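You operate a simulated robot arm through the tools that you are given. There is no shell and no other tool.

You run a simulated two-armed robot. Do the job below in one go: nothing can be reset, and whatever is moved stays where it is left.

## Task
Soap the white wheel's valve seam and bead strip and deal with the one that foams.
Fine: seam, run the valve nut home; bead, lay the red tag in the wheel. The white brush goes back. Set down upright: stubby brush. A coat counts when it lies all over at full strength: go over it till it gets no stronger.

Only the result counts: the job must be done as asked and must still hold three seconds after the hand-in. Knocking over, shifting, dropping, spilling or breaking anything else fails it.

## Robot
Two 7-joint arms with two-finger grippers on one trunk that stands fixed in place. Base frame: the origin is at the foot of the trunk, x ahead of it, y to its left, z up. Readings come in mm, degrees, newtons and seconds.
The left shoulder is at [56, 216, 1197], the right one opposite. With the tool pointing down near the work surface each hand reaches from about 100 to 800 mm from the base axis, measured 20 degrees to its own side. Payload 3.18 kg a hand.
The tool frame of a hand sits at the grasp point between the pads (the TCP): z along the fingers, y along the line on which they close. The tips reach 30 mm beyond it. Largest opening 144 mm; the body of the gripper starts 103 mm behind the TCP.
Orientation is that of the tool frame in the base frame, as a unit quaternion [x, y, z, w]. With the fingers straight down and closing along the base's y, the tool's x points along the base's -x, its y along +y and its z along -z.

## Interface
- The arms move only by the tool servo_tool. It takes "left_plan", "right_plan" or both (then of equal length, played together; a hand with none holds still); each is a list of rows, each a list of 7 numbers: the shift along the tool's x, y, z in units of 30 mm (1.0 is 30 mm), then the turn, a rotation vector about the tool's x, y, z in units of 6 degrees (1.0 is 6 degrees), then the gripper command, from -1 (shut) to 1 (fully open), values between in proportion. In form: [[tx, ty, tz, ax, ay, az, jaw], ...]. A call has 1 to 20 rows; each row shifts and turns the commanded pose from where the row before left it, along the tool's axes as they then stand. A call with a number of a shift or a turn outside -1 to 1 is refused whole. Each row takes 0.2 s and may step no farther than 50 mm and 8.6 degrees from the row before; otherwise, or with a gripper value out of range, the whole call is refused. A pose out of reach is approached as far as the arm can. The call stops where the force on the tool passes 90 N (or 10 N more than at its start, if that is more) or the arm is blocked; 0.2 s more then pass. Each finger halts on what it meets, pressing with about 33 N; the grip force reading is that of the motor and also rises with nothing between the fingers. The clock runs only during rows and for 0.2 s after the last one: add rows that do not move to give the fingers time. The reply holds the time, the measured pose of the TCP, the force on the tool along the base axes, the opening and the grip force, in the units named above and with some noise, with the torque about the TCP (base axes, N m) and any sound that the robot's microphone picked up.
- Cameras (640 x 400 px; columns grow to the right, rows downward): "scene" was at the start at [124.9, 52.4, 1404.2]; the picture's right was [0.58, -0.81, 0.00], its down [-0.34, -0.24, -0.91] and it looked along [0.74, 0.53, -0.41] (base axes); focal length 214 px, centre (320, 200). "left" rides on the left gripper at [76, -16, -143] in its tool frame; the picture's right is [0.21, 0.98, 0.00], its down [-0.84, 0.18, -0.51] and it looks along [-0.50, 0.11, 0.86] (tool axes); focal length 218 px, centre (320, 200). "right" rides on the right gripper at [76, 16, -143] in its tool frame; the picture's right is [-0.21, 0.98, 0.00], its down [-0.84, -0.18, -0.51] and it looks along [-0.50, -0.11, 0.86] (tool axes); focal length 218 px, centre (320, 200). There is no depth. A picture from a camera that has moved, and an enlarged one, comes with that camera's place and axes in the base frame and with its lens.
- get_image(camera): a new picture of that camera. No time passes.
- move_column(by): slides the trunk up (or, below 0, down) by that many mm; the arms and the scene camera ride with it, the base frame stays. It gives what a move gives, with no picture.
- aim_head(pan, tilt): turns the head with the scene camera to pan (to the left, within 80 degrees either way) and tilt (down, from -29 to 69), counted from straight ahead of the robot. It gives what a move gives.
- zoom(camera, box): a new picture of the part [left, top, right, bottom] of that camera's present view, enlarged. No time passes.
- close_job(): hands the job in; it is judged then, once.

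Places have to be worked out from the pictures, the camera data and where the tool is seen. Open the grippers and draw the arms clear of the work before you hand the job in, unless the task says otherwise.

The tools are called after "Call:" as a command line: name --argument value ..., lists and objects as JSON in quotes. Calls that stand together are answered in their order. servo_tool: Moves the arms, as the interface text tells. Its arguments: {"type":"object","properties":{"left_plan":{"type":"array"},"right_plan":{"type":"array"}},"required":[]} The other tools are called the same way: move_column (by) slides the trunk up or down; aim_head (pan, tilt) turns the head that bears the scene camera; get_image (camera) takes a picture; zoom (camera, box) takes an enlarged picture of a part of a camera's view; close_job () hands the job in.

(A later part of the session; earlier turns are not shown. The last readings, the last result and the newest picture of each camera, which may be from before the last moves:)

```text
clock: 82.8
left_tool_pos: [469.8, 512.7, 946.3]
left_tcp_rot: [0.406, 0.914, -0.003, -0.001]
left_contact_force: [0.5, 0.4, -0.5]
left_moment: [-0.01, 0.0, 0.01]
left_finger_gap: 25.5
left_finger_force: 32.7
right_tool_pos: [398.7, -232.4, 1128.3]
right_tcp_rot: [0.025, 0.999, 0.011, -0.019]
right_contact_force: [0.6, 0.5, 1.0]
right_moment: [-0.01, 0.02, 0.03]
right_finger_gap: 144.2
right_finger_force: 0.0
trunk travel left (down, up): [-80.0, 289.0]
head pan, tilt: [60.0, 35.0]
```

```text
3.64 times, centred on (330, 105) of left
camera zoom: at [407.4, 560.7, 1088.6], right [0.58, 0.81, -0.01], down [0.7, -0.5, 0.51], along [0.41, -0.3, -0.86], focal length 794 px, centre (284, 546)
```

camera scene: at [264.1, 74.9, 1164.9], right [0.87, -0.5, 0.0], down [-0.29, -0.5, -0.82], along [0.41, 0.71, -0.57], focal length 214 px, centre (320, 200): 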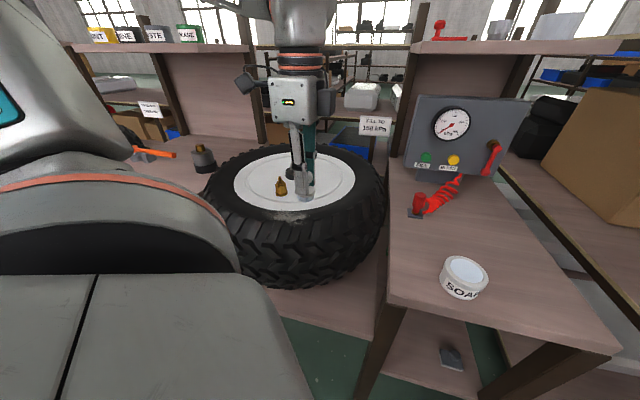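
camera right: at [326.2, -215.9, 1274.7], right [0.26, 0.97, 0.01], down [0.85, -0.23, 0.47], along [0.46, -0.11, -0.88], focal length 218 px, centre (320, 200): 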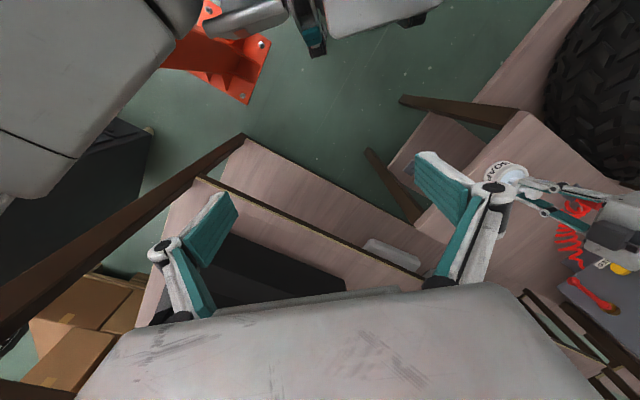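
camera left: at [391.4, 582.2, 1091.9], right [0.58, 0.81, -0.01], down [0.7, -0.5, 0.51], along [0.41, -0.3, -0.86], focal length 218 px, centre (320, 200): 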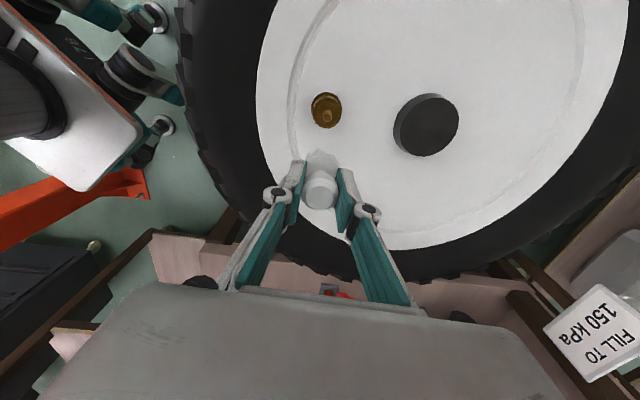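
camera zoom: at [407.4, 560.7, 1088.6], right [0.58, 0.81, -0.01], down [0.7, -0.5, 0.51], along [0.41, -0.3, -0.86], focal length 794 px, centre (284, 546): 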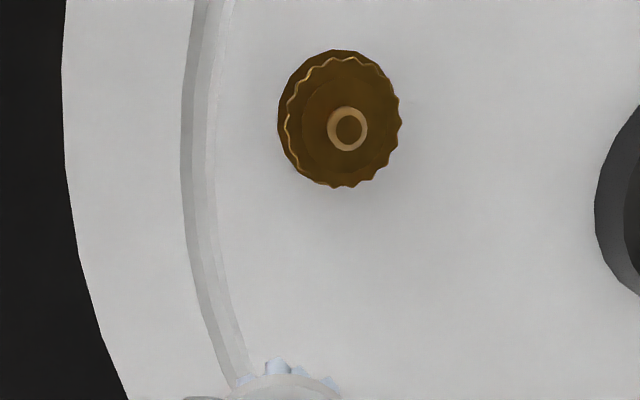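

No film is obvious at the seam. I zoom hard on the tyre patch area and the seam from the scene camera, and on the bristles, to look for faint changes.

Call:
zoom --camera "scene" --box '[260, 195, 330, 245]'

Call:
zoom --camera "scene" --box '[265, 175, 305, 205]'

Call:
zoom --camera "scene" --box '[290, 155, 330, 185]'

Call:
get_image --camera "scene"

```text
8.00 times, centred on (295, 220) of scene
camera zoom: at [264.1, 75.1, 1164.9], right [0.87, -0.5, 0.0], down [-0.29, -0.5, -0.82], along [0.41, 0.71, -0.57], focal length 1716 px, centre (520, 40)
```

zoom: 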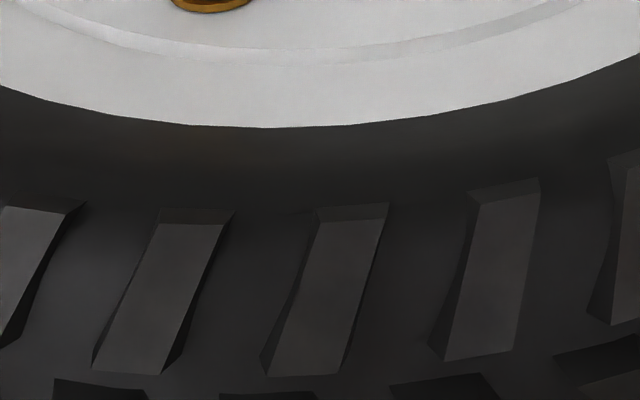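

```text
13.33 times, centred on (285, 190) of scene
camera zoom: at [264.1, 75.1, 1164.9], right [0.87, -0.5, 0.0], down [-0.29, -0.5, -0.82], along [0.41, 0.71, -0.57], focal length 2860 px, centre (787, 333)
```

zoom: 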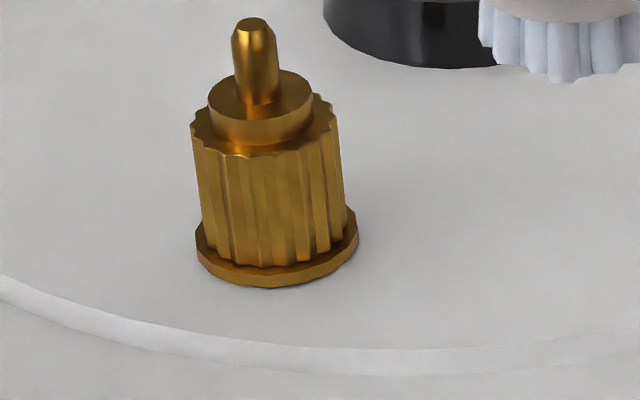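

```text
13.33 times, centred on (310, 170) of scene
camera zoom: at [264.1, 75.1, 1164.9], right [0.87, -0.5, 0.0], down [-0.29, -0.5, -0.82], along [0.41, 0.71, -0.57], focal length 2860 px, centre (453, 600)
```

zoom: 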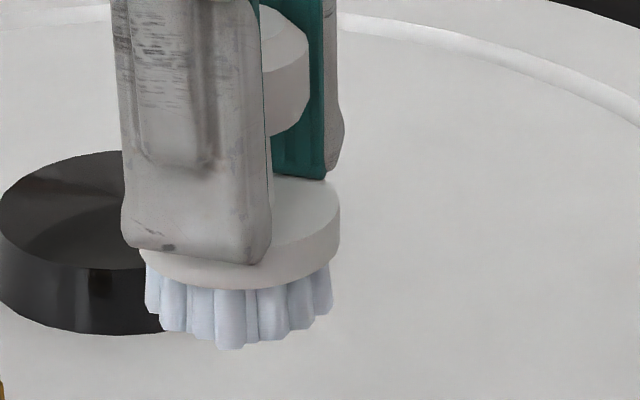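

```text
taken
camera scene: at [264.1, 75.1, 1164.9], right [0.87, -0.5, 0.0], down [-0.29, -0.5, -0.82], along [0.41, 0.71, -0.57], focal length 214 px, centre (320, 200)
```

scene: 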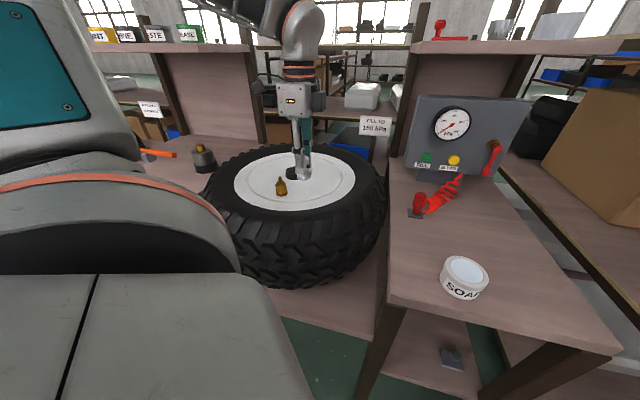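

I compare the sidewall tone right next to the rim in several places for any faint strip.

Call:
zoom --camera "scene" --box '[255, 195, 295, 225]'

Call:
zoom --camera "scene" --box '[290, 195, 330, 225]'

Call:
zoom --camera "scene" --box '[215, 160, 265, 220]'

Call:
zoom --camera "scene" --box '[330, 150, 390, 220]'

```text
13.33 times, centred on (275, 210) of scene
camera zoom: at [264.1, 75.1, 1164.9], right [0.87, -0.5, 0.0], down [-0.29, -0.5, -0.82], along [0.41, 0.71, -0.57], focal length 2860 px, centre (920, 67)
```

zoom: 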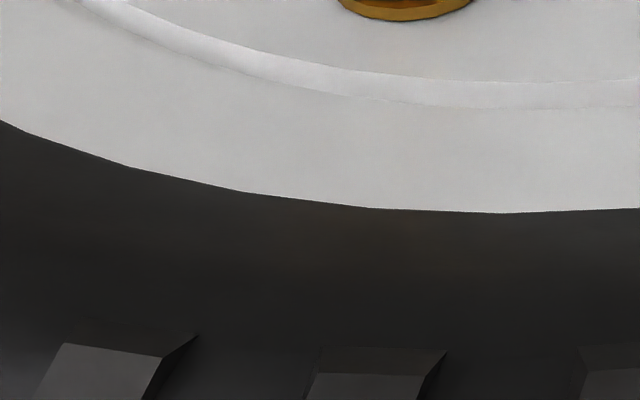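

```text
13.33 times, centred on (310, 210) of scene
camera zoom: at [264.1, 75.1, 1164.9], right [0.87, -0.5, 0.0], down [-0.29, -0.5, -0.82], along [0.41, 0.71, -0.57], focal length 2860 px, centre (453, 67)
```

zoom: 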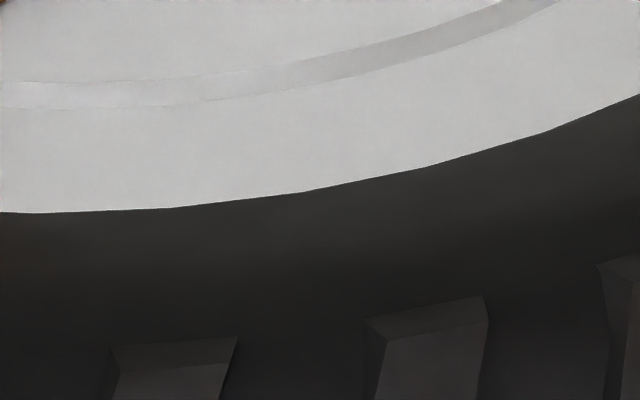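

```text
6.67 times, centred on (240, 190) of scene
camera zoom: at [264.1, 75.1, 1164.9], right [0.87, -0.5, 0.0], down [-0.29, -0.5, -0.82], along [0.41, 0.71, -0.57], focal length 1430 px, centre (853, 267)
```

zoom: 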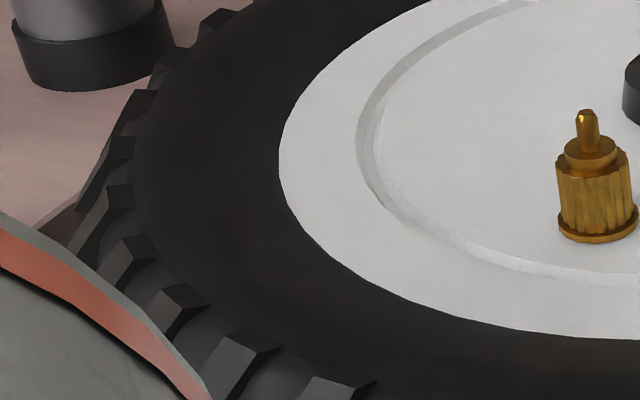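

```text
5.71 times, centred on (360, 185) of scene
camera zoom: at [264.1, 75.1, 1164.9], right [0.87, -0.5, 0.0], down [-0.29, -0.5, -0.82], along [0.41, 0.71, -0.57], focal length 1226 px, centre (91, 286)
```

zoom: 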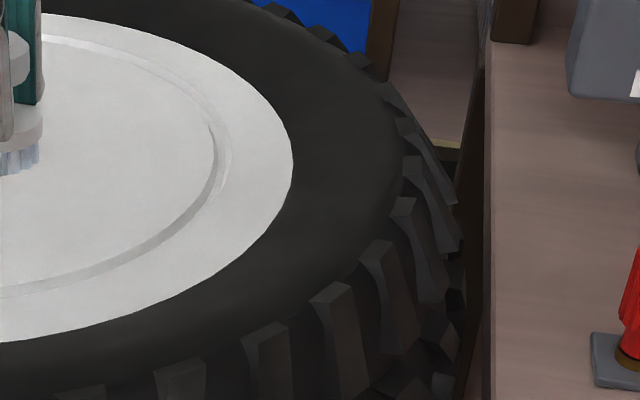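

Still nothing faint to see. I go back to the valve, this time feeling in closer until the brush rides the flange edge.

Call:
servo_tool --left_plan '[[0.9, 0, 0, 0, 0, 0, -1], [0, 0, 0.9, 0, 0, 0, -1], [0, 0, 0.9, 0, 0, 0, -1], [0, 0, 0.24, 0, 0, 0, -1], [0, 0, 0, 0, 0, 0, -1]]'

Call:
servo_tool --left_plan '[[0.13, 0, 0, 0, 0, 0, -1], [0.07, 0, 0, 0, 0, 0, -1], [0, 0, 0, 0, 0, 0, -1]]'

Call:
servo_tool --left_plan '[[0.07, 0, 0, 0, 0, 0, -1], [0, 0, 0, 0, 0, 0, -1]]'

Call:
zoom --camera "scene" --box '[260, 160, 320, 205]'

```text
clock: 84.0
left_tool_pos: [449.5, 532.4, 885.9]
left_tcp_rot: [0.405, 0.914, -0.003, -0.001]
left_contact_force: [-0.8, 0.4, 1.7]
left_moment: [0.0, -0.05, 0.01]
left_finger_gap: 25.6
left_finger_force: 32.5
right_tool_pos: [398.8, -233.0, 1127.9]
right_tcp_rot: [0.024, 0.999, 0.012, -0.019]
right_contact_force: [0.1, 0.4, 0.0]
right_moment: [0.01, 0.0, 0.02]
right_finger_gap: 144.3
right_finger_force: 0.1
trunk travel left (down, up): [-80.0, 289.0]
head pan, tilt: [60.0, 35.0]
```

```text
clock: 84.8
left_tool_pos: [446.6, 536.2, 886.0]
left_tcp_rot: [0.406, 0.914, -0.003, -0.001]
left_contact_force: [0.0, -0.2, 0.1]
left_moment: [-0.01, 0.03, 0.0]
left_finger_gap: 25.7
left_finger_force: 32.6
right_tool_pos: [397.8, -232.6, 1129.6]
right_tcp_rot: [0.025, 0.999, 0.012, -0.019]
right_contact_force: [-0.5, 0.0, -0.3]
right_moment: [-0.02, -0.01, -0.01]
right_finger_gap: 144.0
right_finger_force: 0.1
trunk travel left (down, up): [-80.0, 289.0]
head pan, tilt: [60.0, 35.0]
```

```text
clock: 85.4
left_tool_pos: [445.7, 537.3, 887.4]
left_tcp_rot: [0.405, 0.914, -0.004, -0.001]
left_contact_force: [0.1, 0.5, -0.8]
left_moment: [0.01, 0.01, -0.01]
left_finger_gap: 25.7
left_finger_force: 33.5
right_tool_pos: [397.5, -233.1, 1128.1]
right_tcp_rot: [0.025, 0.999, 0.012, -0.02]
right_contact_force: [-0.1, 1.5, 0.9]
right_moment: [0.0, -0.01, 0.01]
right_finger_gap: 143.9
right_finger_force: 0.1
trunk travel left (down, up): [-80.0, 289.0]
head pan, tilt: [60.0, 35.0]
```

```text
8.89 times, centred on (290, 182) of scene
camera zoom: at [264.1, 75.0, 1164.9], right [0.87, -0.5, 0.0], down [-0.29, -0.5, -0.82], along [0.41, 0.71, -0.57], focal length 1906 px, centre (587, 356)
```

zoom: 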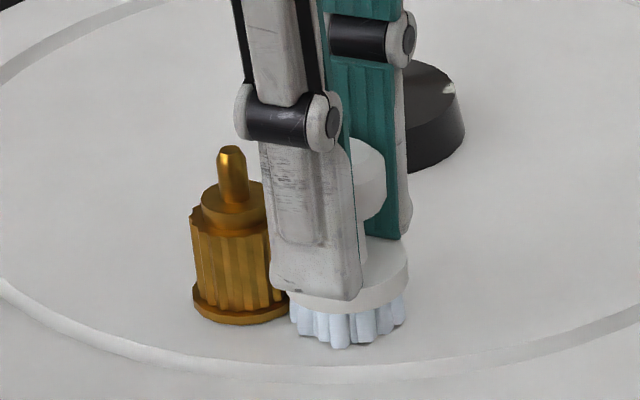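

The bristles are just shy of the flange. I press down about 3 mm and move in 2–3 mm more.

Call:
servo_tool --left_plan '[[0.05, 0, 0.09, 0, 0, 0, -1], [0, 0, 0, 0, 0, 0, -1]]'

Call:
servo_tool --left_plan '[[0.05, 0, 0, 0, 0, 0, -1], [0, 0, 0, 0, 0, 0, -1]]'

Call:
servo_tool --left_plan '[[0.05, 0, 0, 0, 0, 0, -1], [0, 0, 0, 0, 0, 0, -1]]'

Call:
zoom --camera "scene" --box '[260, 160, 320, 205]'

Call:
zoom --camera "left" --box '[280, 80, 370, 170]'

```text
clock: 86.0
left_tool_pos: [445.0, 537.6, 886.2]
left_tcp_rot: [0.405, 0.914, -0.001, 0.0]
left_contact_force: [2.5, -1.4, 11.1]
left_moment: [-0.09, -0.18, 0.02]
left_finger_gap: 25.5
left_finger_force: 33.7
right_tool_pos: [397.1, -233.1, 1129.3]
right_tcp_rot: [0.024, 0.999, 0.012, -0.019]
right_contact_force: [-0.4, 0.8, -0.5]
right_moment: [0.01, -0.03, 0.0]
right_finger_gap: 144.0
right_finger_force: 0.1
trunk travel left (down, up): [-80.0, 289.0]
head pan, tilt: [60.0, 35.0]
```

```text
clock: 86.6
left_tool_pos: [445.3, 536.9, 886.1]
left_tcp_rot: [0.406, 0.914, -0.001, 0.0]
left_contact_force: [10.3, -8.1, 15.4]
left_moment: [-0.38, -0.54, 0.01]
left_finger_gap: 25.9
left_finger_force: 33.3
right_tool_pos: [396.9, -233.6, 1128.3]
right_tcp_rot: [0.025, 0.999, 0.011, -0.019]
right_contact_force: [0.0, 0.8, -0.4]
right_moment: [-0.02, 0.01, 0.01]
right_finger_gap: 143.9
right_finger_force: 0.1
trunk travel left (down, up): [-80.0, 289.0]
head pan, tilt: [60.0, 35.0]
```

```text
clock: 87.2
left_tool_pos: [444.0, 538.9, 884.9]
left_tcp_rot: [0.405, 0.914, -0.001, 0.0]
left_contact_force: [13.8, -11.7, 19.5]
left_moment: [-0.52, -0.63, -0.04]
left_finger_gap: 26.0
left_finger_force: 33.1
right_tool_pos: [399.0, -233.8, 1128.8]
right_tcp_rot: [0.025, 0.999, 0.013, -0.019]
right_contact_force: [0.6, 0.6, -1.2]
right_moment: [0.01, -0.03, 0.01]
right_finger_gap: 144.1
right_finger_force: 0.1
trunk travel left (down, up): [-80.0, 289.0]
head pan, tilt: [60.0, 35.0]
```

```text
8.89 times, centred on (290, 182) of scene
camera zoom: at [264.0, 72.8, 1165.2], right [0.87, -0.5, 0.0], down [-0.29, -0.5, -0.82], along [0.41, 0.71, -0.57], focal length 1906 px, centre (587, 356)
```

zoom: 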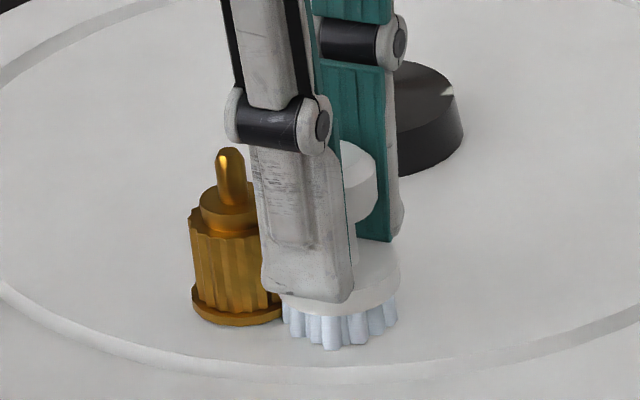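

```text
4.44 times, centred on (325, 125) of left
camera zoom: at [381.5, 586.4, 1027.1], right [0.58, 0.81, 0.0], down [0.7, -0.5, 0.51], along [0.41, -0.3, -0.86], focal length 970 px, centre (298, 533)
```

zoom: 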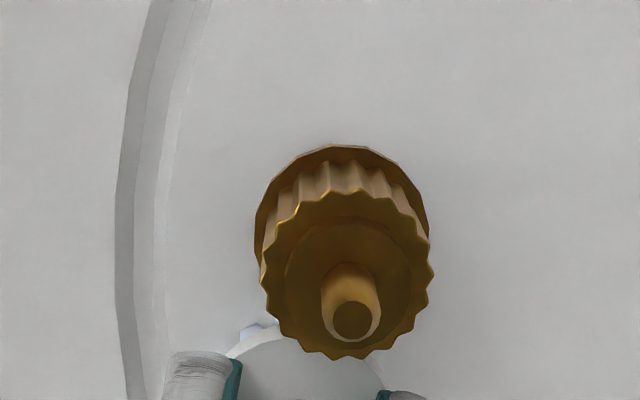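

Side contact with the flange is felt at ≈34 mm from the axis. I ease off and circle the valve clockwise with the tool yaw following, so the fingers stay clear of the nut; first 48° worth.

Call:
servo_tool --left_plan '[[-0.072, 0.065, -0.03, 0, 0, 0, -1], [0.0062, -0.1185, 0, 0, 0, 1, -1], [0.0062, -0.1185, 0, 0, 0, 1, -1], [0.0062, -0.1185, 0, 0, 0, 1, -1], [0.0062, -0.1185, 0, 0, 0, 1, -1], [0.0062, -0.1185, 0, 0, 0, 1, -1], [0.0062, -0.1185, 0, 0, 0, 1, -1], [0.0062, -0.1185, 0, 0, 0, 1, -1], [0.0062, -0.1185, 0, 0, 0, 1, -1]]'

Call:
zoom --camera "scene" --box '[260, 160, 320, 205]'

Call:
zoom --camera "left" --box '[280, 80, 370, 170]'

```text
clock: 89.2
left_tool_pos: [420.6, 530.9, 885.0]
left_tcp_rot: [0.742, 0.67, -0.002, -0.001]
left_contact_force: [14.7, -3.6, 19.4]
left_moment: [0.03, -0.56, -0.06]
left_finger_gap: 25.8
left_finger_force: 33.2
right_tool_pos: [399.7, -233.5, 1126.8]
right_tcp_rot: [0.025, 0.999, 0.012, -0.018]
right_contact_force: [1.0, 0.4, -0.4]
right_moment: [-0.03, 0.0, 0.02]
right_finger_gap: 144.4
right_finger_force: 0.3
trunk travel left (down, up): [-80.0, 289.0]
head pan, tilt: [60.0, 35.0]
```

```text
8.89 times, centred on (290, 182) of scene
camera zoom: at [264.2, 73.6, 1165.1], right [0.87, -0.5, 0.0], down [-0.29, -0.5, -0.82], along [0.41, 0.71, -0.57], focal length 1906 px, centre (587, 356)
```

zoom: 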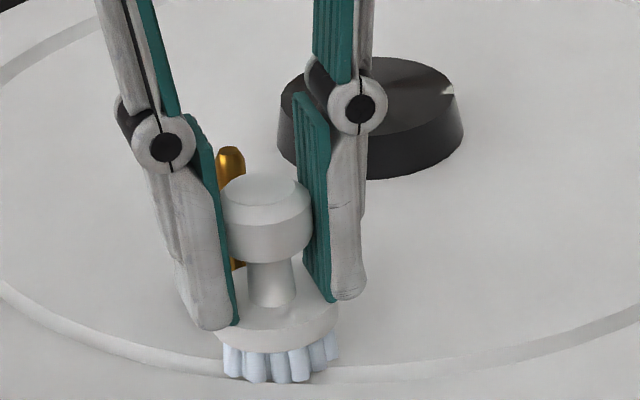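

```text
4.44 times, centred on (325, 125) of left
camera zoom: at [412.6, 610.1, 1026.8], right [0.99, 0.11, 0.0], down [0.09, -0.85, 0.51], along [0.05, -0.51, -0.86], focal length 970 px, centre (298, 533)
```

zoom: 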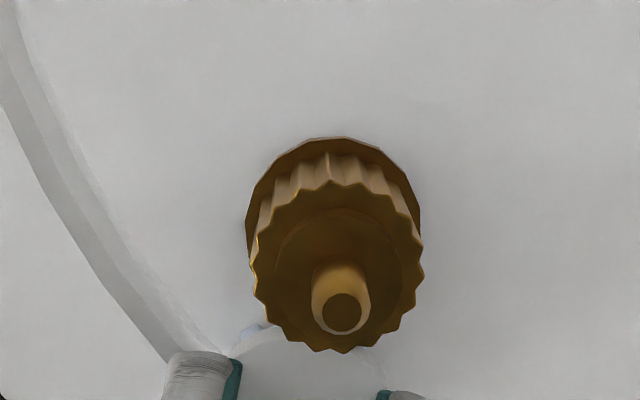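

It follows the circle nicely. I continue with slightly less pressure to yaw ≈150°.

Call:
servo_tool --left_plan '[[0.0062, -0.1185, -0.03, 0, 0, 1, -1], [0.0062, -0.1185, 0, 0, 0, 1, -1], [0.0062, -0.1185, 0, 0, 0, 1, -1], [0.0062, -0.1185, 0, 0, 0, 1, -1], [0.0062, -0.1185, 0, 0, 0, 1, -1], [0.0062, -0.1185, 0, 0, 0, 1, -1], [0.0062, -0.1185, 0, 0, 0, 1, -1], [0.0062, -0.1185, 0, 0, 0, 1, -1], [0.0062, -0.1185, 0, 0, 0, 1, -1]]'

Call:
zoom --camera "scene" --box '[260, 160, 320, 205]'

Call:
zoom --camera "left" --box '[280, 80, 370, 170]'

```text
clock: 91.2
left_tool_pos: [393.8, 549.6, 886.3]
left_tcp_rot: [0.966, 0.259, -0.003, 0.001]
left_contact_force: [-1.1, -2.0, 1.0]
left_moment: [-0.06, 0.01, 0.04]
left_finger_gap: 25.6
left_finger_force: 33.0
right_tool_pos: [399.1, -232.9, 1129.1]
right_tcp_rot: [0.023, 0.999, 0.012, -0.02]
right_contact_force: [0.8, 0.1, 0.5]
right_moment: [0.01, 0.03, -0.02]
right_finger_gap: 144.0
right_finger_force: 0.0
trunk travel left (down, up): [-80.0, 289.0]
head pan, tilt: [60.0, 35.0]
```

```text
8.89 times, centred on (290, 182) of scene
camera zoom: at [263.9, 74.7, 1165.0], right [0.87, -0.5, 0.0], down [-0.29, -0.5, -0.82], along [0.41, 0.71, -0.57], focal length 1906 px, centre (587, 356)
```

zoom: 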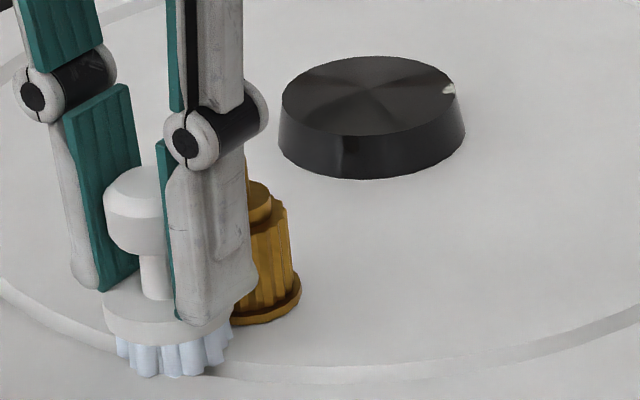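

```text
4.44 times, centred on (325, 125) of left
camera zoom: at [452.8, 603.9, 1026.7], right [0.67, -0.74, 0.0], down [-0.64, -0.58, 0.51], along [-0.38, -0.35, -0.86], focal length 970 px, centre (298, 533)
```

zoom: 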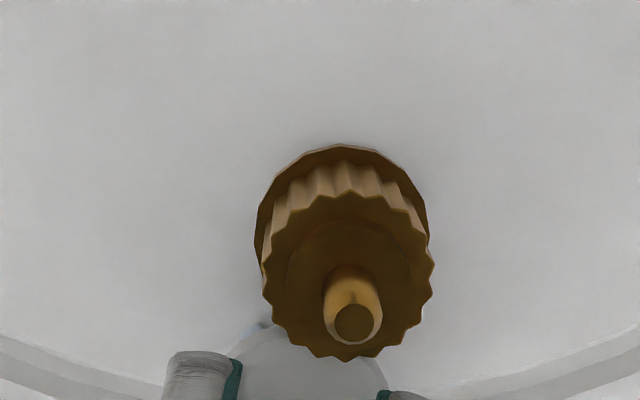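

Yaw 150° is fine, but the contact got light. I press 1.5 mm more and keep circling to see how far the wrist can go.

Call:
servo_tool --left_plan '[[0.0062, -0.1185, 0.05, 0, 0, 1, -1], [0.0062, -0.1185, 0, 0, 0, 1, -1], [0.0062, -0.1185, 0, 0, 0, 1, -1], [0.0062, -0.1185, 0, 0, 0, 1, -1], [0.0062, -0.1185, 0, 0, 0, 1, -1]]'

Call:
zoom --camera "scene" --box '[260, 160, 320, 205]'

Call:
get_image --camera "left"

```text
clock: 92.4
left_tool_pos: [386.9, 564.1, 883.8]
left_tcp_rot: [1.0, 0.0, -0.002, 0.003]
left_contact_force: [-2.9, -9.0, 12.5]
left_moment: [-0.2, 0.18, 0.06]
left_finger_gap: 26.2
left_finger_force: 33.0
right_tool_pos: [397.1, -233.2, 1128.3]
right_tcp_rot: [0.025, 0.999, 0.012, -0.019]
right_contact_force: [1.0, -0.5, 0.1]
right_moment: [-0.03, 0.01, 0.02]
right_finger_gap: 144.0
right_finger_force: 0.1
trunk travel left (down, up): [-80.0, 289.0]
head pan, tilt: [60.0, 35.0]
```

```text
8.89 times, centred on (290, 182) of scene
camera zoom: at [263.1, 73.4, 1165.4], right [0.87, -0.5, 0.0], down [-0.29, -0.5, -0.82], along [0.41, 0.71, -0.57], focal length 1906 px, centre (587, 356)
```

zoom: 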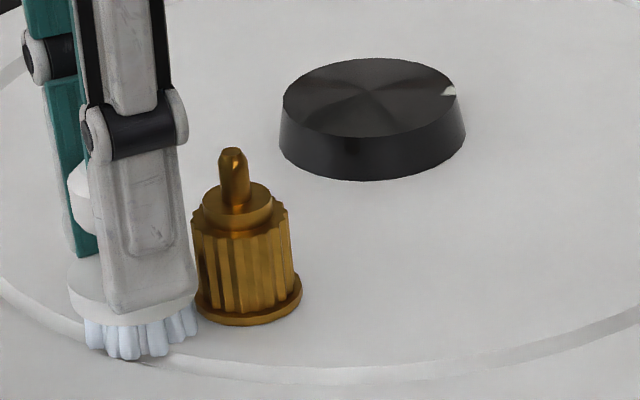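

```text
taken
camera left: at [465.2, 583.5, 1026.9], right [0.21, -0.98, 0.0], down [-0.84, -0.18, 0.51], along [-0.5, -0.11, -0.86], focal length 218 px, centre (320, 200)
```

left: 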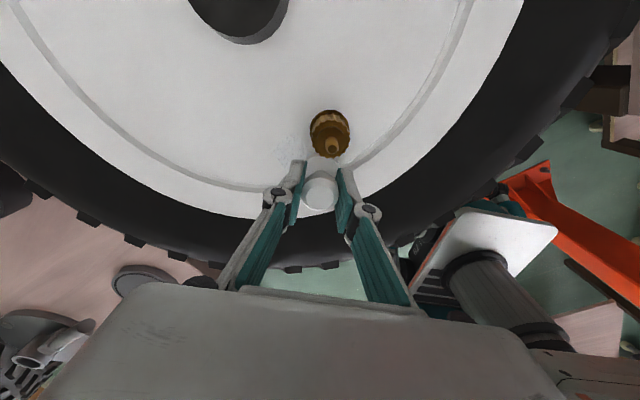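

I notice a faint bluish mottling beside the valve in this view; I zoom in on it.

Call:
zoom --camera "left" --box '[260, 100, 380, 190]'

Call:
zoom --camera "left" --box '[200, 60, 450, 230]'

```text
4.44 times, centred on (320, 145) of left
camera zoom: at [465.2, 583.5, 1026.9], right [0.21, -0.98, 0.0], down [-0.84, -0.18, 0.51], along [-0.5, -0.11, -0.86], focal length 970 px, centre (320, 444)
```

zoom: 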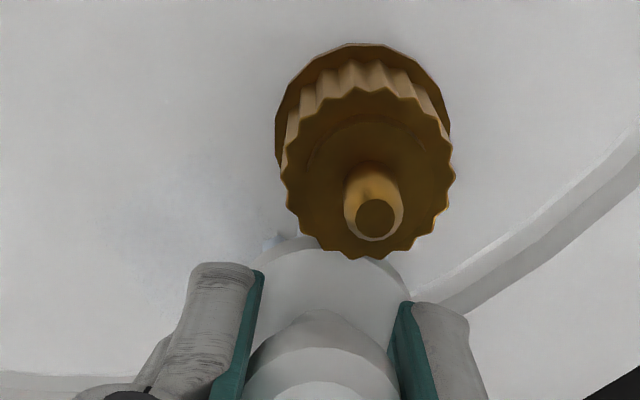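

```text
2.35 times, centred on (325, 145) of left
camera zoom: at [465.2, 583.5, 1026.9], right [0.21, -0.98, 0.0], down [-0.84, -0.18, 0.51], along [-0.5, -0.11, -0.86], focal length 514 px, centre (308, 329)
```

zoom: 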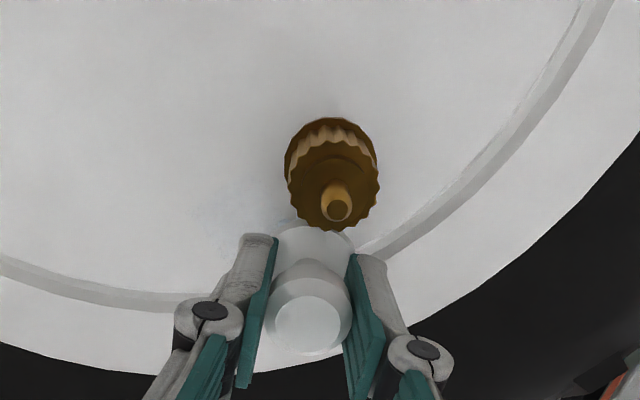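

There is a bluish film forming on the white face beside the valve, around [399, 597] (β≈126°). So that is how a coat looks. I continue circling toward that side.

Call:
servo_tool --left_plan '[[0.0062, -0.1185, 0, 0, 0, 1, -1], [0.0062, -0.1185, 0, 0, 0, 1, -1], [0.0062, -0.1185, 0, 0, 0, 1, -1], [0.0062, -0.1185, 0, 0, 0, 1, -1], [0.0062, -0.1185, 0, 0, 0, 1, -1], [0.0062, -0.1185, 0, 0, 0, 1, -1]]'

Call:
get_image --camera "left"

Call:
zoom --camera "scene" --box '[250, 155, 320, 205]'

```text
clock: 93.8
left_tool_pos: [394.2, 585.1, 884.7]
left_tcp_rot: [0.951, -0.308, -0.001, 0.003]
left_contact_force: [-8.7, -4.0, 15.3]
left_moment: [-0.13, 0.32, 0.08]
left_finger_gap: 25.8
left_finger_force: 32.7
right_tool_pos: [396.1, -233.8, 1128.6]
right_tcp_rot: [0.025, 0.999, 0.013, -0.018]
right_contact_force: [0.2, -0.1, -0.9]
right_moment: [-0.02, -0.02, -0.01]
right_finger_gap: 144.1
right_finger_force: 0.0
trunk travel left (down, up): [-80.0, 289.0]
head pan, tilt: [60.0, 35.0]
```

```text
taken
camera left: at [466.6, 556.3, 1027.0], right [-0.4, -0.91, 0.0], down [-0.79, 0.35, 0.51], along [-0.47, 0.2, -0.86], focal length 218 px, centre (320, 200)
```

left: 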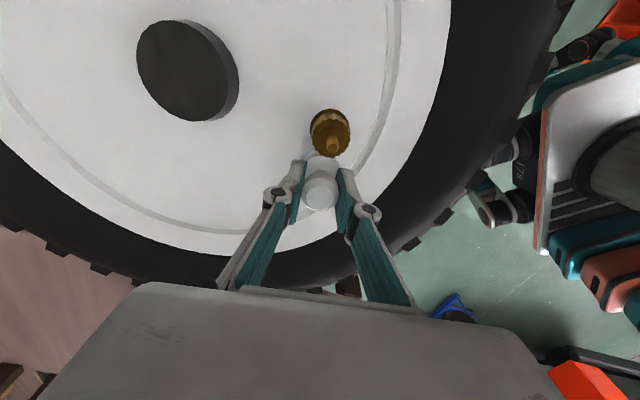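

```text
8.00 times, centred on (285, 180) of scene
camera zoom: at [262.4, 73.4, 1165.5], right [0.87, -0.5, 0.0], down [-0.29, -0.5, -0.82], along [0.41, 0.71, -0.57], focal length 1716 px, centre (600, 360)
```

zoom: 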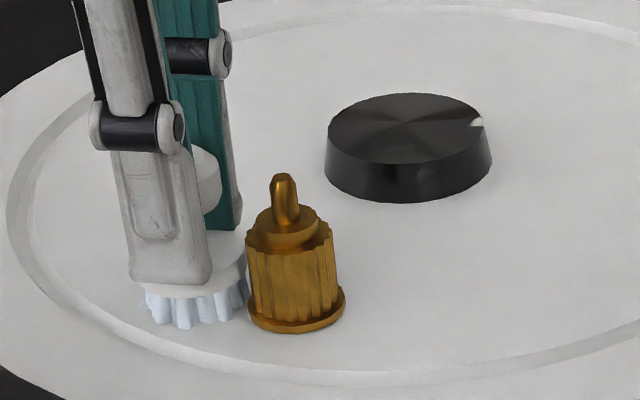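

Continuing the circle; I'll look at the trailing side after another 48°.

Call:
servo_tool --left_plan '[[0.0062, -0.1185, 0, 0, 0, 1, -1], [0.0062, -0.1185, 0, 0, 0, 1, -1], [0.0062, -0.1185, 0, 0, 0, 1, -1], [0.0062, -0.1185, 0, 0, 0, 1, -1], [0.0062, -0.1185, 0, 0, 0, 1, -1], [0.0062, -0.1185, 0, 0, 0, 1, -1], [0.0062, -0.1185, 0, 0, 0, 1, -1], [0.0062, -0.1185, 0, 0, 0, 1, -1], [0.0062, -0.1185, 0, 0, 0, 1, -1]]'

Call:
get_image --camera "left"

Call:
zoom --camera "scene" --box '[250, 155, 320, 205]'

```text
clock: 95.8
left_tool_pos: [422.0, 600.6, 885.8]
left_tcp_rot: [0.708, -0.706, 0.0, 0.001]
left_contact_force: [-9.4, 3.1, 17.5]
left_moment: [0.2, 0.32, 0.03]
left_finger_gap: 25.5
left_finger_force: 33.4
right_tool_pos: [396.0, -234.1, 1129.0]
right_tcp_rot: [0.024, 0.999, 0.012, -0.019]
right_contact_force: [0.9, -0.7, -0.3]
right_moment: [0.02, 0.02, -0.02]
right_finger_gap: 144.0
right_finger_force: 0.0
trunk travel left (down, up): [-80.0, 289.0]
head pan, tilt: [60.0, 35.0]
```

```text
taken
camera left: at [439.7, 526.2, 1027.1], right [-0.98, -0.21, 0.0], down [-0.18, 0.84, 0.51], along [-0.11, 0.49, -0.86], focal length 218 px, centre (320, 200)
```

left: 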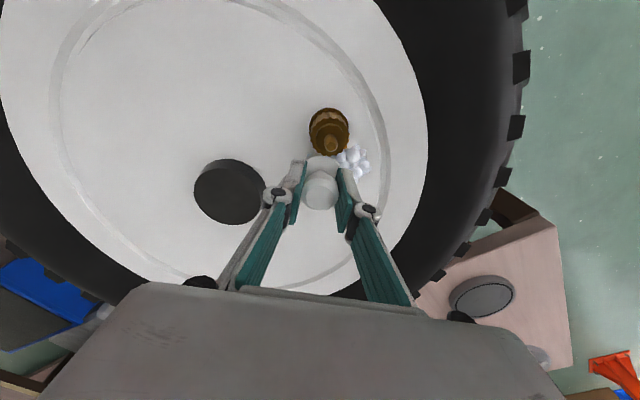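

```text
8.00 times, centred on (285, 180) of scene
camera zoom: at [262.4, 73.9, 1165.4], right [0.87, -0.5, 0.0], down [-0.29, -0.5, -0.82], along [0.41, 0.71, -0.57], focal length 1716 px, centre (600, 360)
```

zoom: 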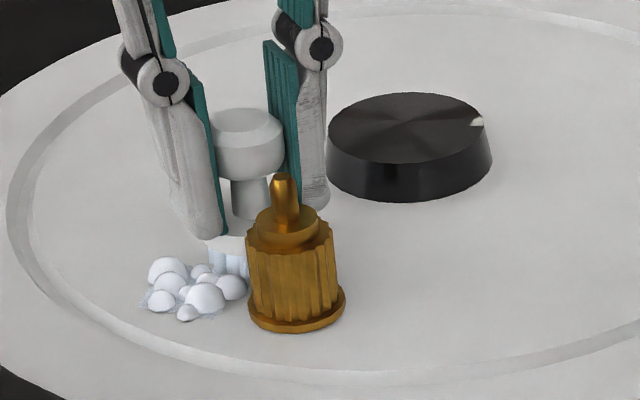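

Foam bubbles have come up on the valve seam patch: the seam is the leaker. I still have to complete its coat: the patch centre is ≈[393.5, 593] (40 mm from the valve axis). I go back over it and scrub around.

Call:
servo_tool --left_plan '[[0.0062, 0.1185, 0, 0, 0, -1, -1], [0.0062, 0.1185, 0, 0, 0, -1, -1], [0.0062, 0.1185, 0, 0, 0, -1, -1], [0.0062, 0.1185, 0, 0, 0, -1, -1], [0.0062, 0.1185, 0, 0, 0, -1, -1], [0.0062, 0.1185, 0, 0, 0, -1, -1], [0.0062, 0.1185, 0, 0, 0, -1, -1], [0.0062, 0.1185, 0, 0, 0, -1, -1], [-0.17, 0, 0, 0, 0, 0, -1], [0, 0.45, 0, 0, 0, 0, -1], [0, -0.45, 0, 0, 0, 0, -1], [0, -0.45, 0, 0, 0, 0, -1], [0, 0.45, 0, 0, 0, 0, -1], [-0.23, 0, 0, 0, 0, 0, -1], [0, 0.45, 0, 0, 0, 0, -1], [0, -0.45, 0, 0, 0, 0, -1], [0, -0.45, 0, 0, 0, 0, -1], [0, 0.45, 0, 0, 0, 0, -1]]'

Call:
zoom --camera "scene" --box '[250, 155, 320, 205]'

Call:
get_image --camera "left"

```text
clock: 99.6
left_tool_pos: [389.6, 600.2, 884.6]
left_tcp_rot: [0.934, -0.357, -0.001, -0.001]
left_contact_force: [11.6, 5.1, 23.8]
left_moment: [0.19, -0.75, 0.02]
left_finger_gap: 25.6
left_finger_force: 32.7
right_tool_pos: [398.8, -232.7, 1128.5]
right_tcp_rot: [0.025, 0.999, 0.012, -0.02]
right_contact_force: [-0.2, 0.1, 0.9]
right_moment: [-0.01, 0.05, 0.0]
right_finger_gap: 144.0
right_finger_force: 0.0
trunk travel left (down, up): [-80.0, 289.0]
head pan, tilt: [60.0, 35.0]
```

```text
8.00 times, centred on (285, 180) of scene
camera zoom: at [264.6, 73.8, 1164.8], right [0.87, -0.5, 0.0], down [-0.29, -0.5, -0.82], along [0.41, 0.71, -0.57], focal length 1716 px, centre (600, 360)
```

zoom: 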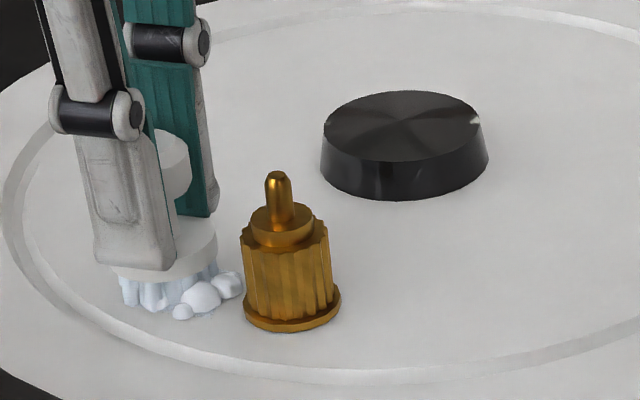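

```text
taken
camera left: at [458.2, 561.3, 1026.8], right [-0.5, -0.87, 0.0], down [-0.75, 0.43, 0.51], along [-0.44, 0.25, -0.86], focal length 218 px, centre (320, 200)
```

left: 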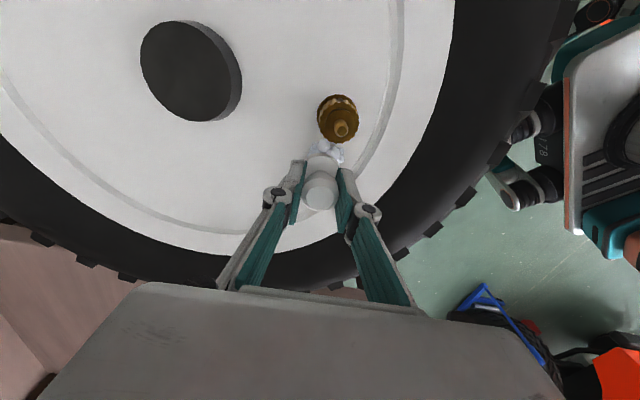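

I lift off and shift outward a little to see the whole coat and its extent.

Call:
servo_tool --left_plan '[[0, 0, -0.5, 0, 0, 0, -1], [0, 0, -0.9, 0, 0, 0, -1], [-0.9, 0, -0.3, 0, 0, 0, -1], [-0.9, 0, 0, 0, 0, 0, -1], [0, 0, 0, 0, 0, 0, -1]]'

Call:
zoom --camera "scene" --box '[250, 155, 310, 205]'

Call:
get_image --camera "left"

Call:
zoom --camera "left" --box '[270, 60, 390, 160]'

```text
clock: 100.8
left_tool_pos: [347.7, 634.7, 934.5]
left_tcp_rot: [0.934, -0.357, -0.002, 0.003]
left_contact_force: [0.8, -0.3, -0.9]
left_moment: [0.02, -0.02, -0.04]
left_finger_gap: 25.6
left_finger_force: 33.1
right_tool_pos: [398.8, -232.3, 1127.2]
right_tcp_rot: [0.025, 0.999, 0.011, -0.02]
right_contact_force: [-0.2, -0.1, -0.1]
right_moment: [-0.01, 0.0, -0.03]
right_finger_gap: 144.0
right_finger_force: 0.0
trunk travel left (down, up): [-80.0, 289.0]
head pan, tilt: [60.0, 35.0]
```

```text
8.00 times, centred on (280, 180) of scene
camera zoom: at [264.2, 74.9, 1164.8], right [0.87, -0.5, 0.0], down [-0.29, -0.5, -0.82], along [0.41, 0.71, -0.57], focal length 1716 px, centre (640, 360)
```

zoom: 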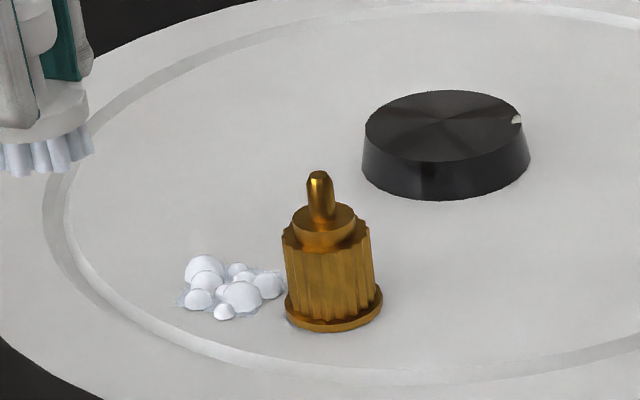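

```text
taken
camera left: at [417.2, 597.2, 1075.3], right [-0.5, -0.87, 0.01], down [-0.75, 0.43, 0.51], along [-0.45, 0.25, -0.86], focal length 218 px, centre (320, 200)
```

left: 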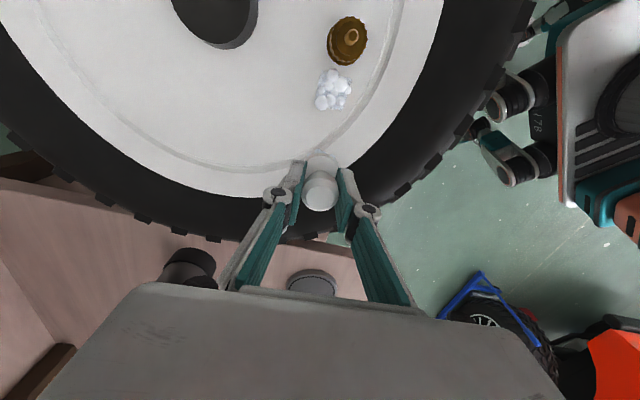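

```text
4.00 times, centred on (330, 110) of left
camera zoom: at [417.2, 597.2, 1075.3], right [-0.5, -0.87, 0.01], down [-0.75, 0.43, 0.51], along [-0.45, 0.25, -0.86], focal length 873 px, centre (280, 560)
```

zoom: 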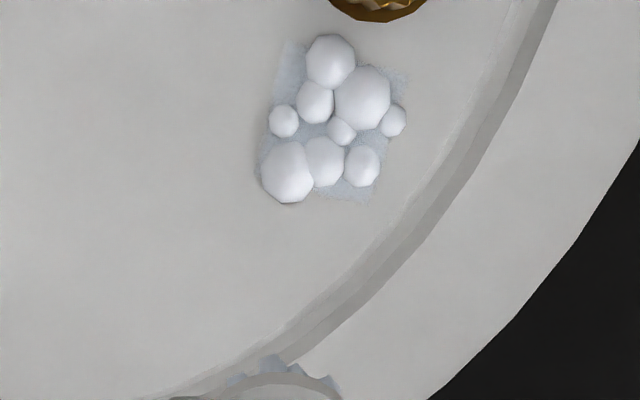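

The seam coat shows as a bluish ~32×36 mm pad beside the valve, under foam. So pads are invisible until soaped; the "bead strip" is likely on the flat outer ring of the rim by the bead. I yaw the tool and go over the outer ring (radius ≈170) to search for it.

Call:
servo_tool --left_plan '[[0, 0, 0, 0, 0, -1, -1], [0, 0, 0, 0, 0, -1, -1], [0, 0, 0, 0, 0, -1, -1], [0, 0, 0, 0, 0, -1, -1], [0, 0, 0, 0, 0, -1, -1], [0, 0, 0, 0, 0, -1, -1], [0, 0, 0, 0, 0, -1, -1], [0, 0, 0, 0, 0, -0.63, -1], [-0.547, 0.03, 0, 0, 0, 0, -1], [0, 0, 0.7, 0, 0, 0, -1], [0, 0, 0.6, 0, 0, 0, -1], [0, 0, 0, 0, 0, 0, -1]]'

Call:
get_image --camera "left"

Call:
zoom --camera "scene" --box '[220, 140, 320, 210]'

```text
clock: 103.4
left_tool_pos: [333.0, 632.7, 896.1]
left_tcp_rot: [0.999, 0.034, -0.002, 0.002]
left_contact_force: [-0.8, -0.1, -0.6]
left_moment: [0.0, -0.03, 0.0]
left_finger_gap: 25.7
left_finger_force: 33.7
right_tool_pos: [399.3, -233.8, 1128.5]
right_tcp_rot: [0.024, 0.999, 0.012, -0.019]
right_contact_force: [-0.1, 0.3, -0.3]
right_moment: [-0.03, -0.01, -0.03]
right_finger_gap: 143.8
right_finger_force: 0.1
trunk travel left (down, up): [-80.0, 289.0]
head pan, tilt: [60.0, 35.0]
```

```text
taken
camera left: at [408.9, 655.5, 1036.9], right [0.28, -0.96, 0.0], down [-0.83, -0.24, 0.51], along [-0.49, -0.14, -0.86], focal length 218 px, centre (320, 200)
```

left: 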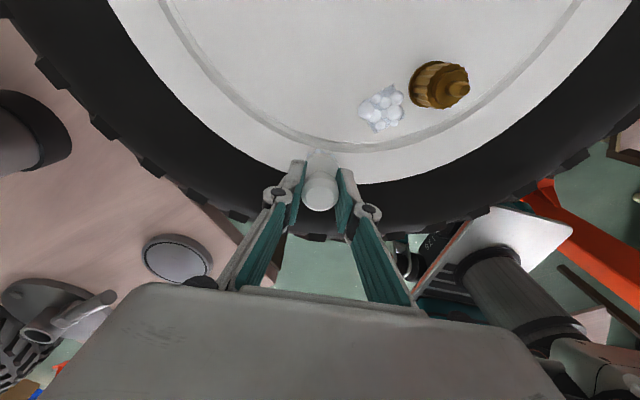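

```text
5.71 times, centred on (270, 175) of scene
camera zoom: at [264.1, 74.9, 1164.9], right [0.87, -0.5, 0.0], down [-0.29, -0.5, -0.82], along [0.41, 0.71, -0.57], focal length 1226 px, centre (606, 343)
```

zoom: 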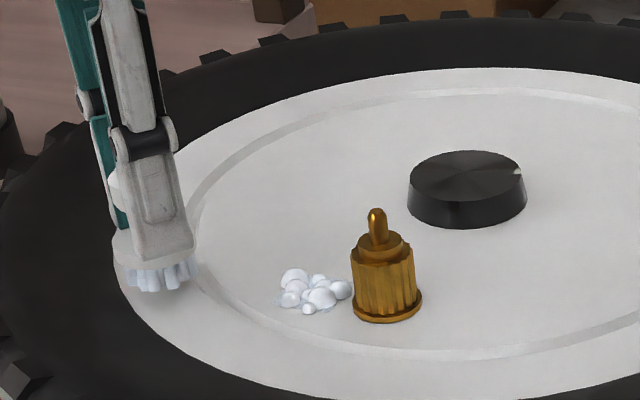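

I touch down on the outer ring and sweep along it toward the near side.

Call:
servo_tool --left_plan '[[0, 0, 0.25, 0, 0, 0, -1], [0, 0, 0.08, 0, 0, 0, -1], [0, 0, 0, 0, 0, 0, -1]]'

Call:
servo_tool --left_plan '[[0, 0, 0.06, 0, 0, 0, -1], [0, 0, 0, 0, 0, 0, -1]]'

```text
clock: 104.2
left_tool_pos: [333.1, 631.3, 886.8]
left_tcp_rot: [0.999, 0.035, -0.002, 0.002]
left_contact_force: [3.1, 0.1, 6.1]
left_moment: [0.02, -0.03, 0.01]
left_finger_gap: 25.7
left_finger_force: 32.8
right_tool_pos: [397.9, -232.3, 1127.0]
right_tcp_rot: [0.026, 0.999, 0.012, -0.019]
right_contact_force: [0.1, -0.9, -0.1]
right_moment: [-0.01, 0.01, 0.0]
right_finger_gap: 144.1
right_finger_force: 0.1
trunk travel left (down, up): [-80.0, 289.0]
head pan, tilt: [60.0, 35.0]
```

```text
clock: 104.8
left_tool_pos: [333.0, 631.9, 885.7]
left_tcp_rot: [0.999, 0.034, -0.001, 0.0]
left_contact_force: [8.6, -0.4, 18.6]
left_moment: [0.06, -0.05, -0.04]
left_finger_gap: 25.7
left_finger_force: 32.9
right_tool_pos: [397.9, -234.5, 1129.4]
right_tcp_rot: [0.025, 0.999, 0.011, -0.019]
right_contact_force: [0.2, 0.0, -0.4]
right_moment: [-0.02, -0.02, 0.03]
right_finger_gap: 144.1
right_finger_force: 0.1
trunk travel left (down, up): [-80.0, 289.0]
head pan, tilt: [60.0, 35.0]
```

In contact with the ring and just touching the tyre wall at the bead. I sweep 60° along it with a little less pressure.

Call:
servo_tool --left_plan '[[0.031, 0.592, -0.03, 0, 0, -1, -1], [0.031, 0.592, 0, 0, 0, -1, -1], [0.031, 0.592, 0, 0, 0, -1, -1], [0.031, 0.592, 0, 0, 0, -1, -1], [0.031, 0.592, 0, 0, 0, -1, -1], [0.031, 0.592, 0, 0, 0, -1, -1], [0.031, 0.592, 0, 0, 0, -1, -1], [0.031, 0.592, 0, 0, 0, -1, -1], [0.031, 0.592, 0, 0, 0, -1, -1], [0.031, 0.592, 0, 0, 0, -1, -1], [0, 0, 0, 0, 0, 0, -1]]'

Call:
get_image --camera "left"

Call:
zoom --camera "scene" --box '[220, 140, 360, 240]'

```text
clock: 107.2
left_tool_pos: [427.0, 492.3, 884.7]
left_tcp_rot: [0.848, 0.529, 0.001, -0.001]
left_contact_force: [-4.7, 32.4, 32.4]
left_moment: [1.19, 0.52, -0.35]
left_finger_gap: 25.8
left_finger_force: 33.2
right_tool_pos: [396.9, -231.9, 1129.3]
right_tcp_rot: [0.025, 0.999, 0.012, -0.017]
right_contact_force: [-0.2, 0.1, 0.8]
right_moment: [-0.02, -0.02, -0.03]
right_finger_gap: 144.2
right_finger_force: 0.0
trunk travel left (down, up): [-80.0, 289.0]
head pan, tilt: [60.0, 35.0]
```

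```text
taken
camera left: at [446.4, 569.5, 1027.5], right [0.97, -0.24, 0.0], down [-0.21, -0.84, 0.51], along [-0.12, -0.49, -0.86], focal length 218 px, centre (320, 200)
```

left: 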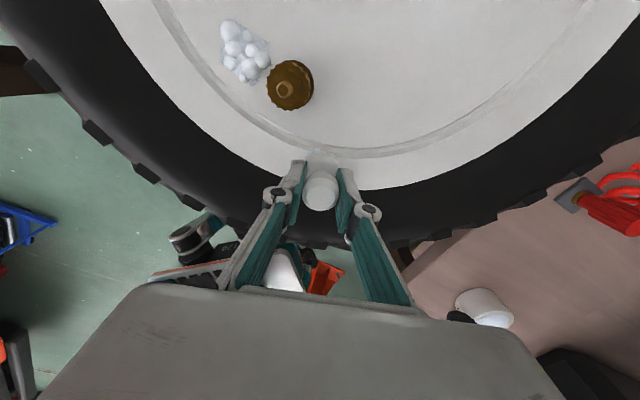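

```text
4.00 times, centred on (290, 190) of scene
camera zoom: at [262.2, 75.6, 1165.4], right [0.87, -0.5, 0.0], down [-0.29, -0.5, -0.82], along [0.41, 0.71, -0.57], focal length 858 px, centre (440, 240)
```

zoom: 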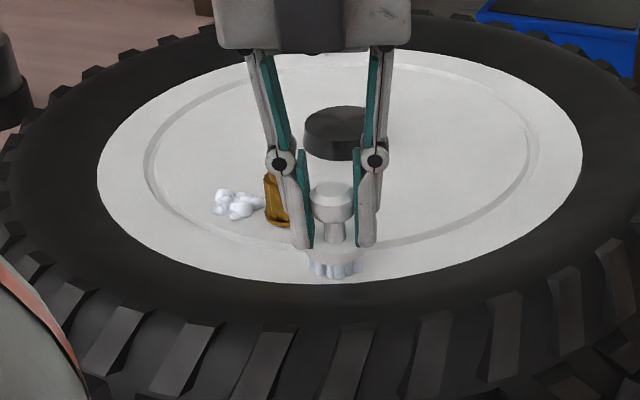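

No film on the outer ring between −176° and −116°, and the tyre wall was pushing back (32 N), so I lift. The uncovered band is the tyre next to the rim (r ≈ 190–214); I sweep the sidewall at r ≈ 212.

Call:
servo_tool --left_plan '[[0.1, 0, -0.4, 0, 0, 0, -1], [0, 0, -0.9, 0, 0, 0, -1], [-0.75, 0, 0, 0, 0, 0, -1], [-0.75, 0, 0, 0, 0, 0, -1], [0, 0, 0.3, 0, 0, 0, -1], [0, 0, 0, 0, 0, 0, -1]]'

Call:
get_image --camera "left"

```text
clock: 108.6
left_tool_pos: [408.0, 451.8, 915.2]
left_tcp_rot: [0.848, 0.53, -0.003, 0.001]
left_contact_force: [0.5, -0.3, -1.0]
left_moment: [0.01, 0.03, 0.0]
left_finger_gap: 25.9
left_finger_force: 32.4
right_tool_pos: [398.8, -231.9, 1128.7]
right_tcp_rot: [0.025, 0.999, 0.012, -0.019]
right_contact_force: [-0.4, 0.0, 0.7]
right_moment: [0.02, -0.04, -0.01]
right_finger_gap: 144.2
right_finger_force: 0.1
trunk travel left (down, up): [-80.0, 289.0]
head pan, tilt: [60.0, 35.0]
```

```text
taken
camera left: at [428.1, 529.3, 1058.2], right [0.97, -0.24, 0.0], down [-0.21, -0.83, 0.51], along [-0.13, -0.5, -0.86], focal length 218 px, centre (320, 200)
```

left: 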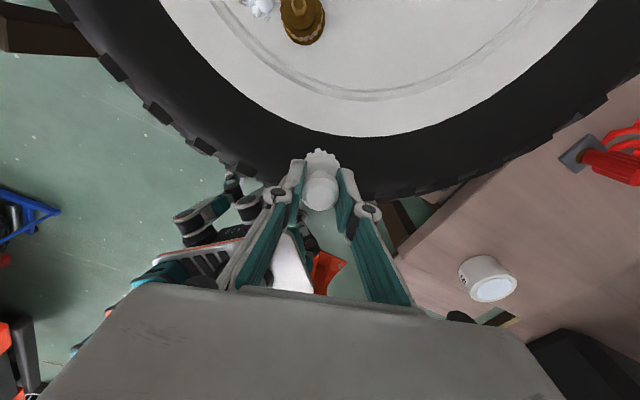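

At r≈214 on the sidewall. I touch down lightly.

Call:
servo_tool --left_plan '[[0, 0, 0.2, 0, 0, 0, -1], [0, 0, 0.1, 0, 0, 0, -1], [0, 0, 0, 0, 0, 0, -1]]'

Call:
servo_tool --left_plan '[[0, 0, 0.07, 0, 0, 0, -1], [0, 0, 0, 0, 0, 0, -1]]'

```text
clock: 109.4
left_tool_pos: [407.9, 451.4, 907.0]
left_tcp_rot: [0.848, 0.53, -0.004, 0.001]
left_contact_force: [0.5, 0.5, -0.2]
left_moment: [-0.03, 0.0, -0.02]
left_finger_gap: 25.4
left_finger_force: 33.0
right_tool_pos: [399.1, -233.0, 1127.4]
right_tcp_rot: [0.025, 0.999, 0.012, -0.02]
right_contact_force: [0.3, -0.5, -0.4]
right_moment: [-0.03, -0.02, -0.03]
right_finger_gap: 144.0
right_finger_force: 0.0
trunk travel left (down, up): [-80.0, 289.0]
head pan, tilt: [60.0, 35.0]
```

```text
clock: 110.0
left_tool_pos: [408.2, 451.2, 906.3]
left_tcp_rot: [0.848, 0.53, -0.003, 0.001]
left_contact_force: [-0.4, 0.4, 4.3]
left_moment: [-0.06, -0.03, 0.02]
left_finger_gap: 25.9
left_finger_force: 33.1
right_tool_pos: [398.7, -233.2, 1127.9]
right_tcp_rot: [0.024, 0.999, 0.012, -0.019]
right_contact_force: [0.8, 0.2, 1.0]
right_moment: [0.05, 0.01, 0.01]
right_finger_gap: 144.0
right_finger_force: 0.0
trunk travel left (down, up): [-80.0, 289.0]
head pan, tilt: [60.0, 35.0]
```

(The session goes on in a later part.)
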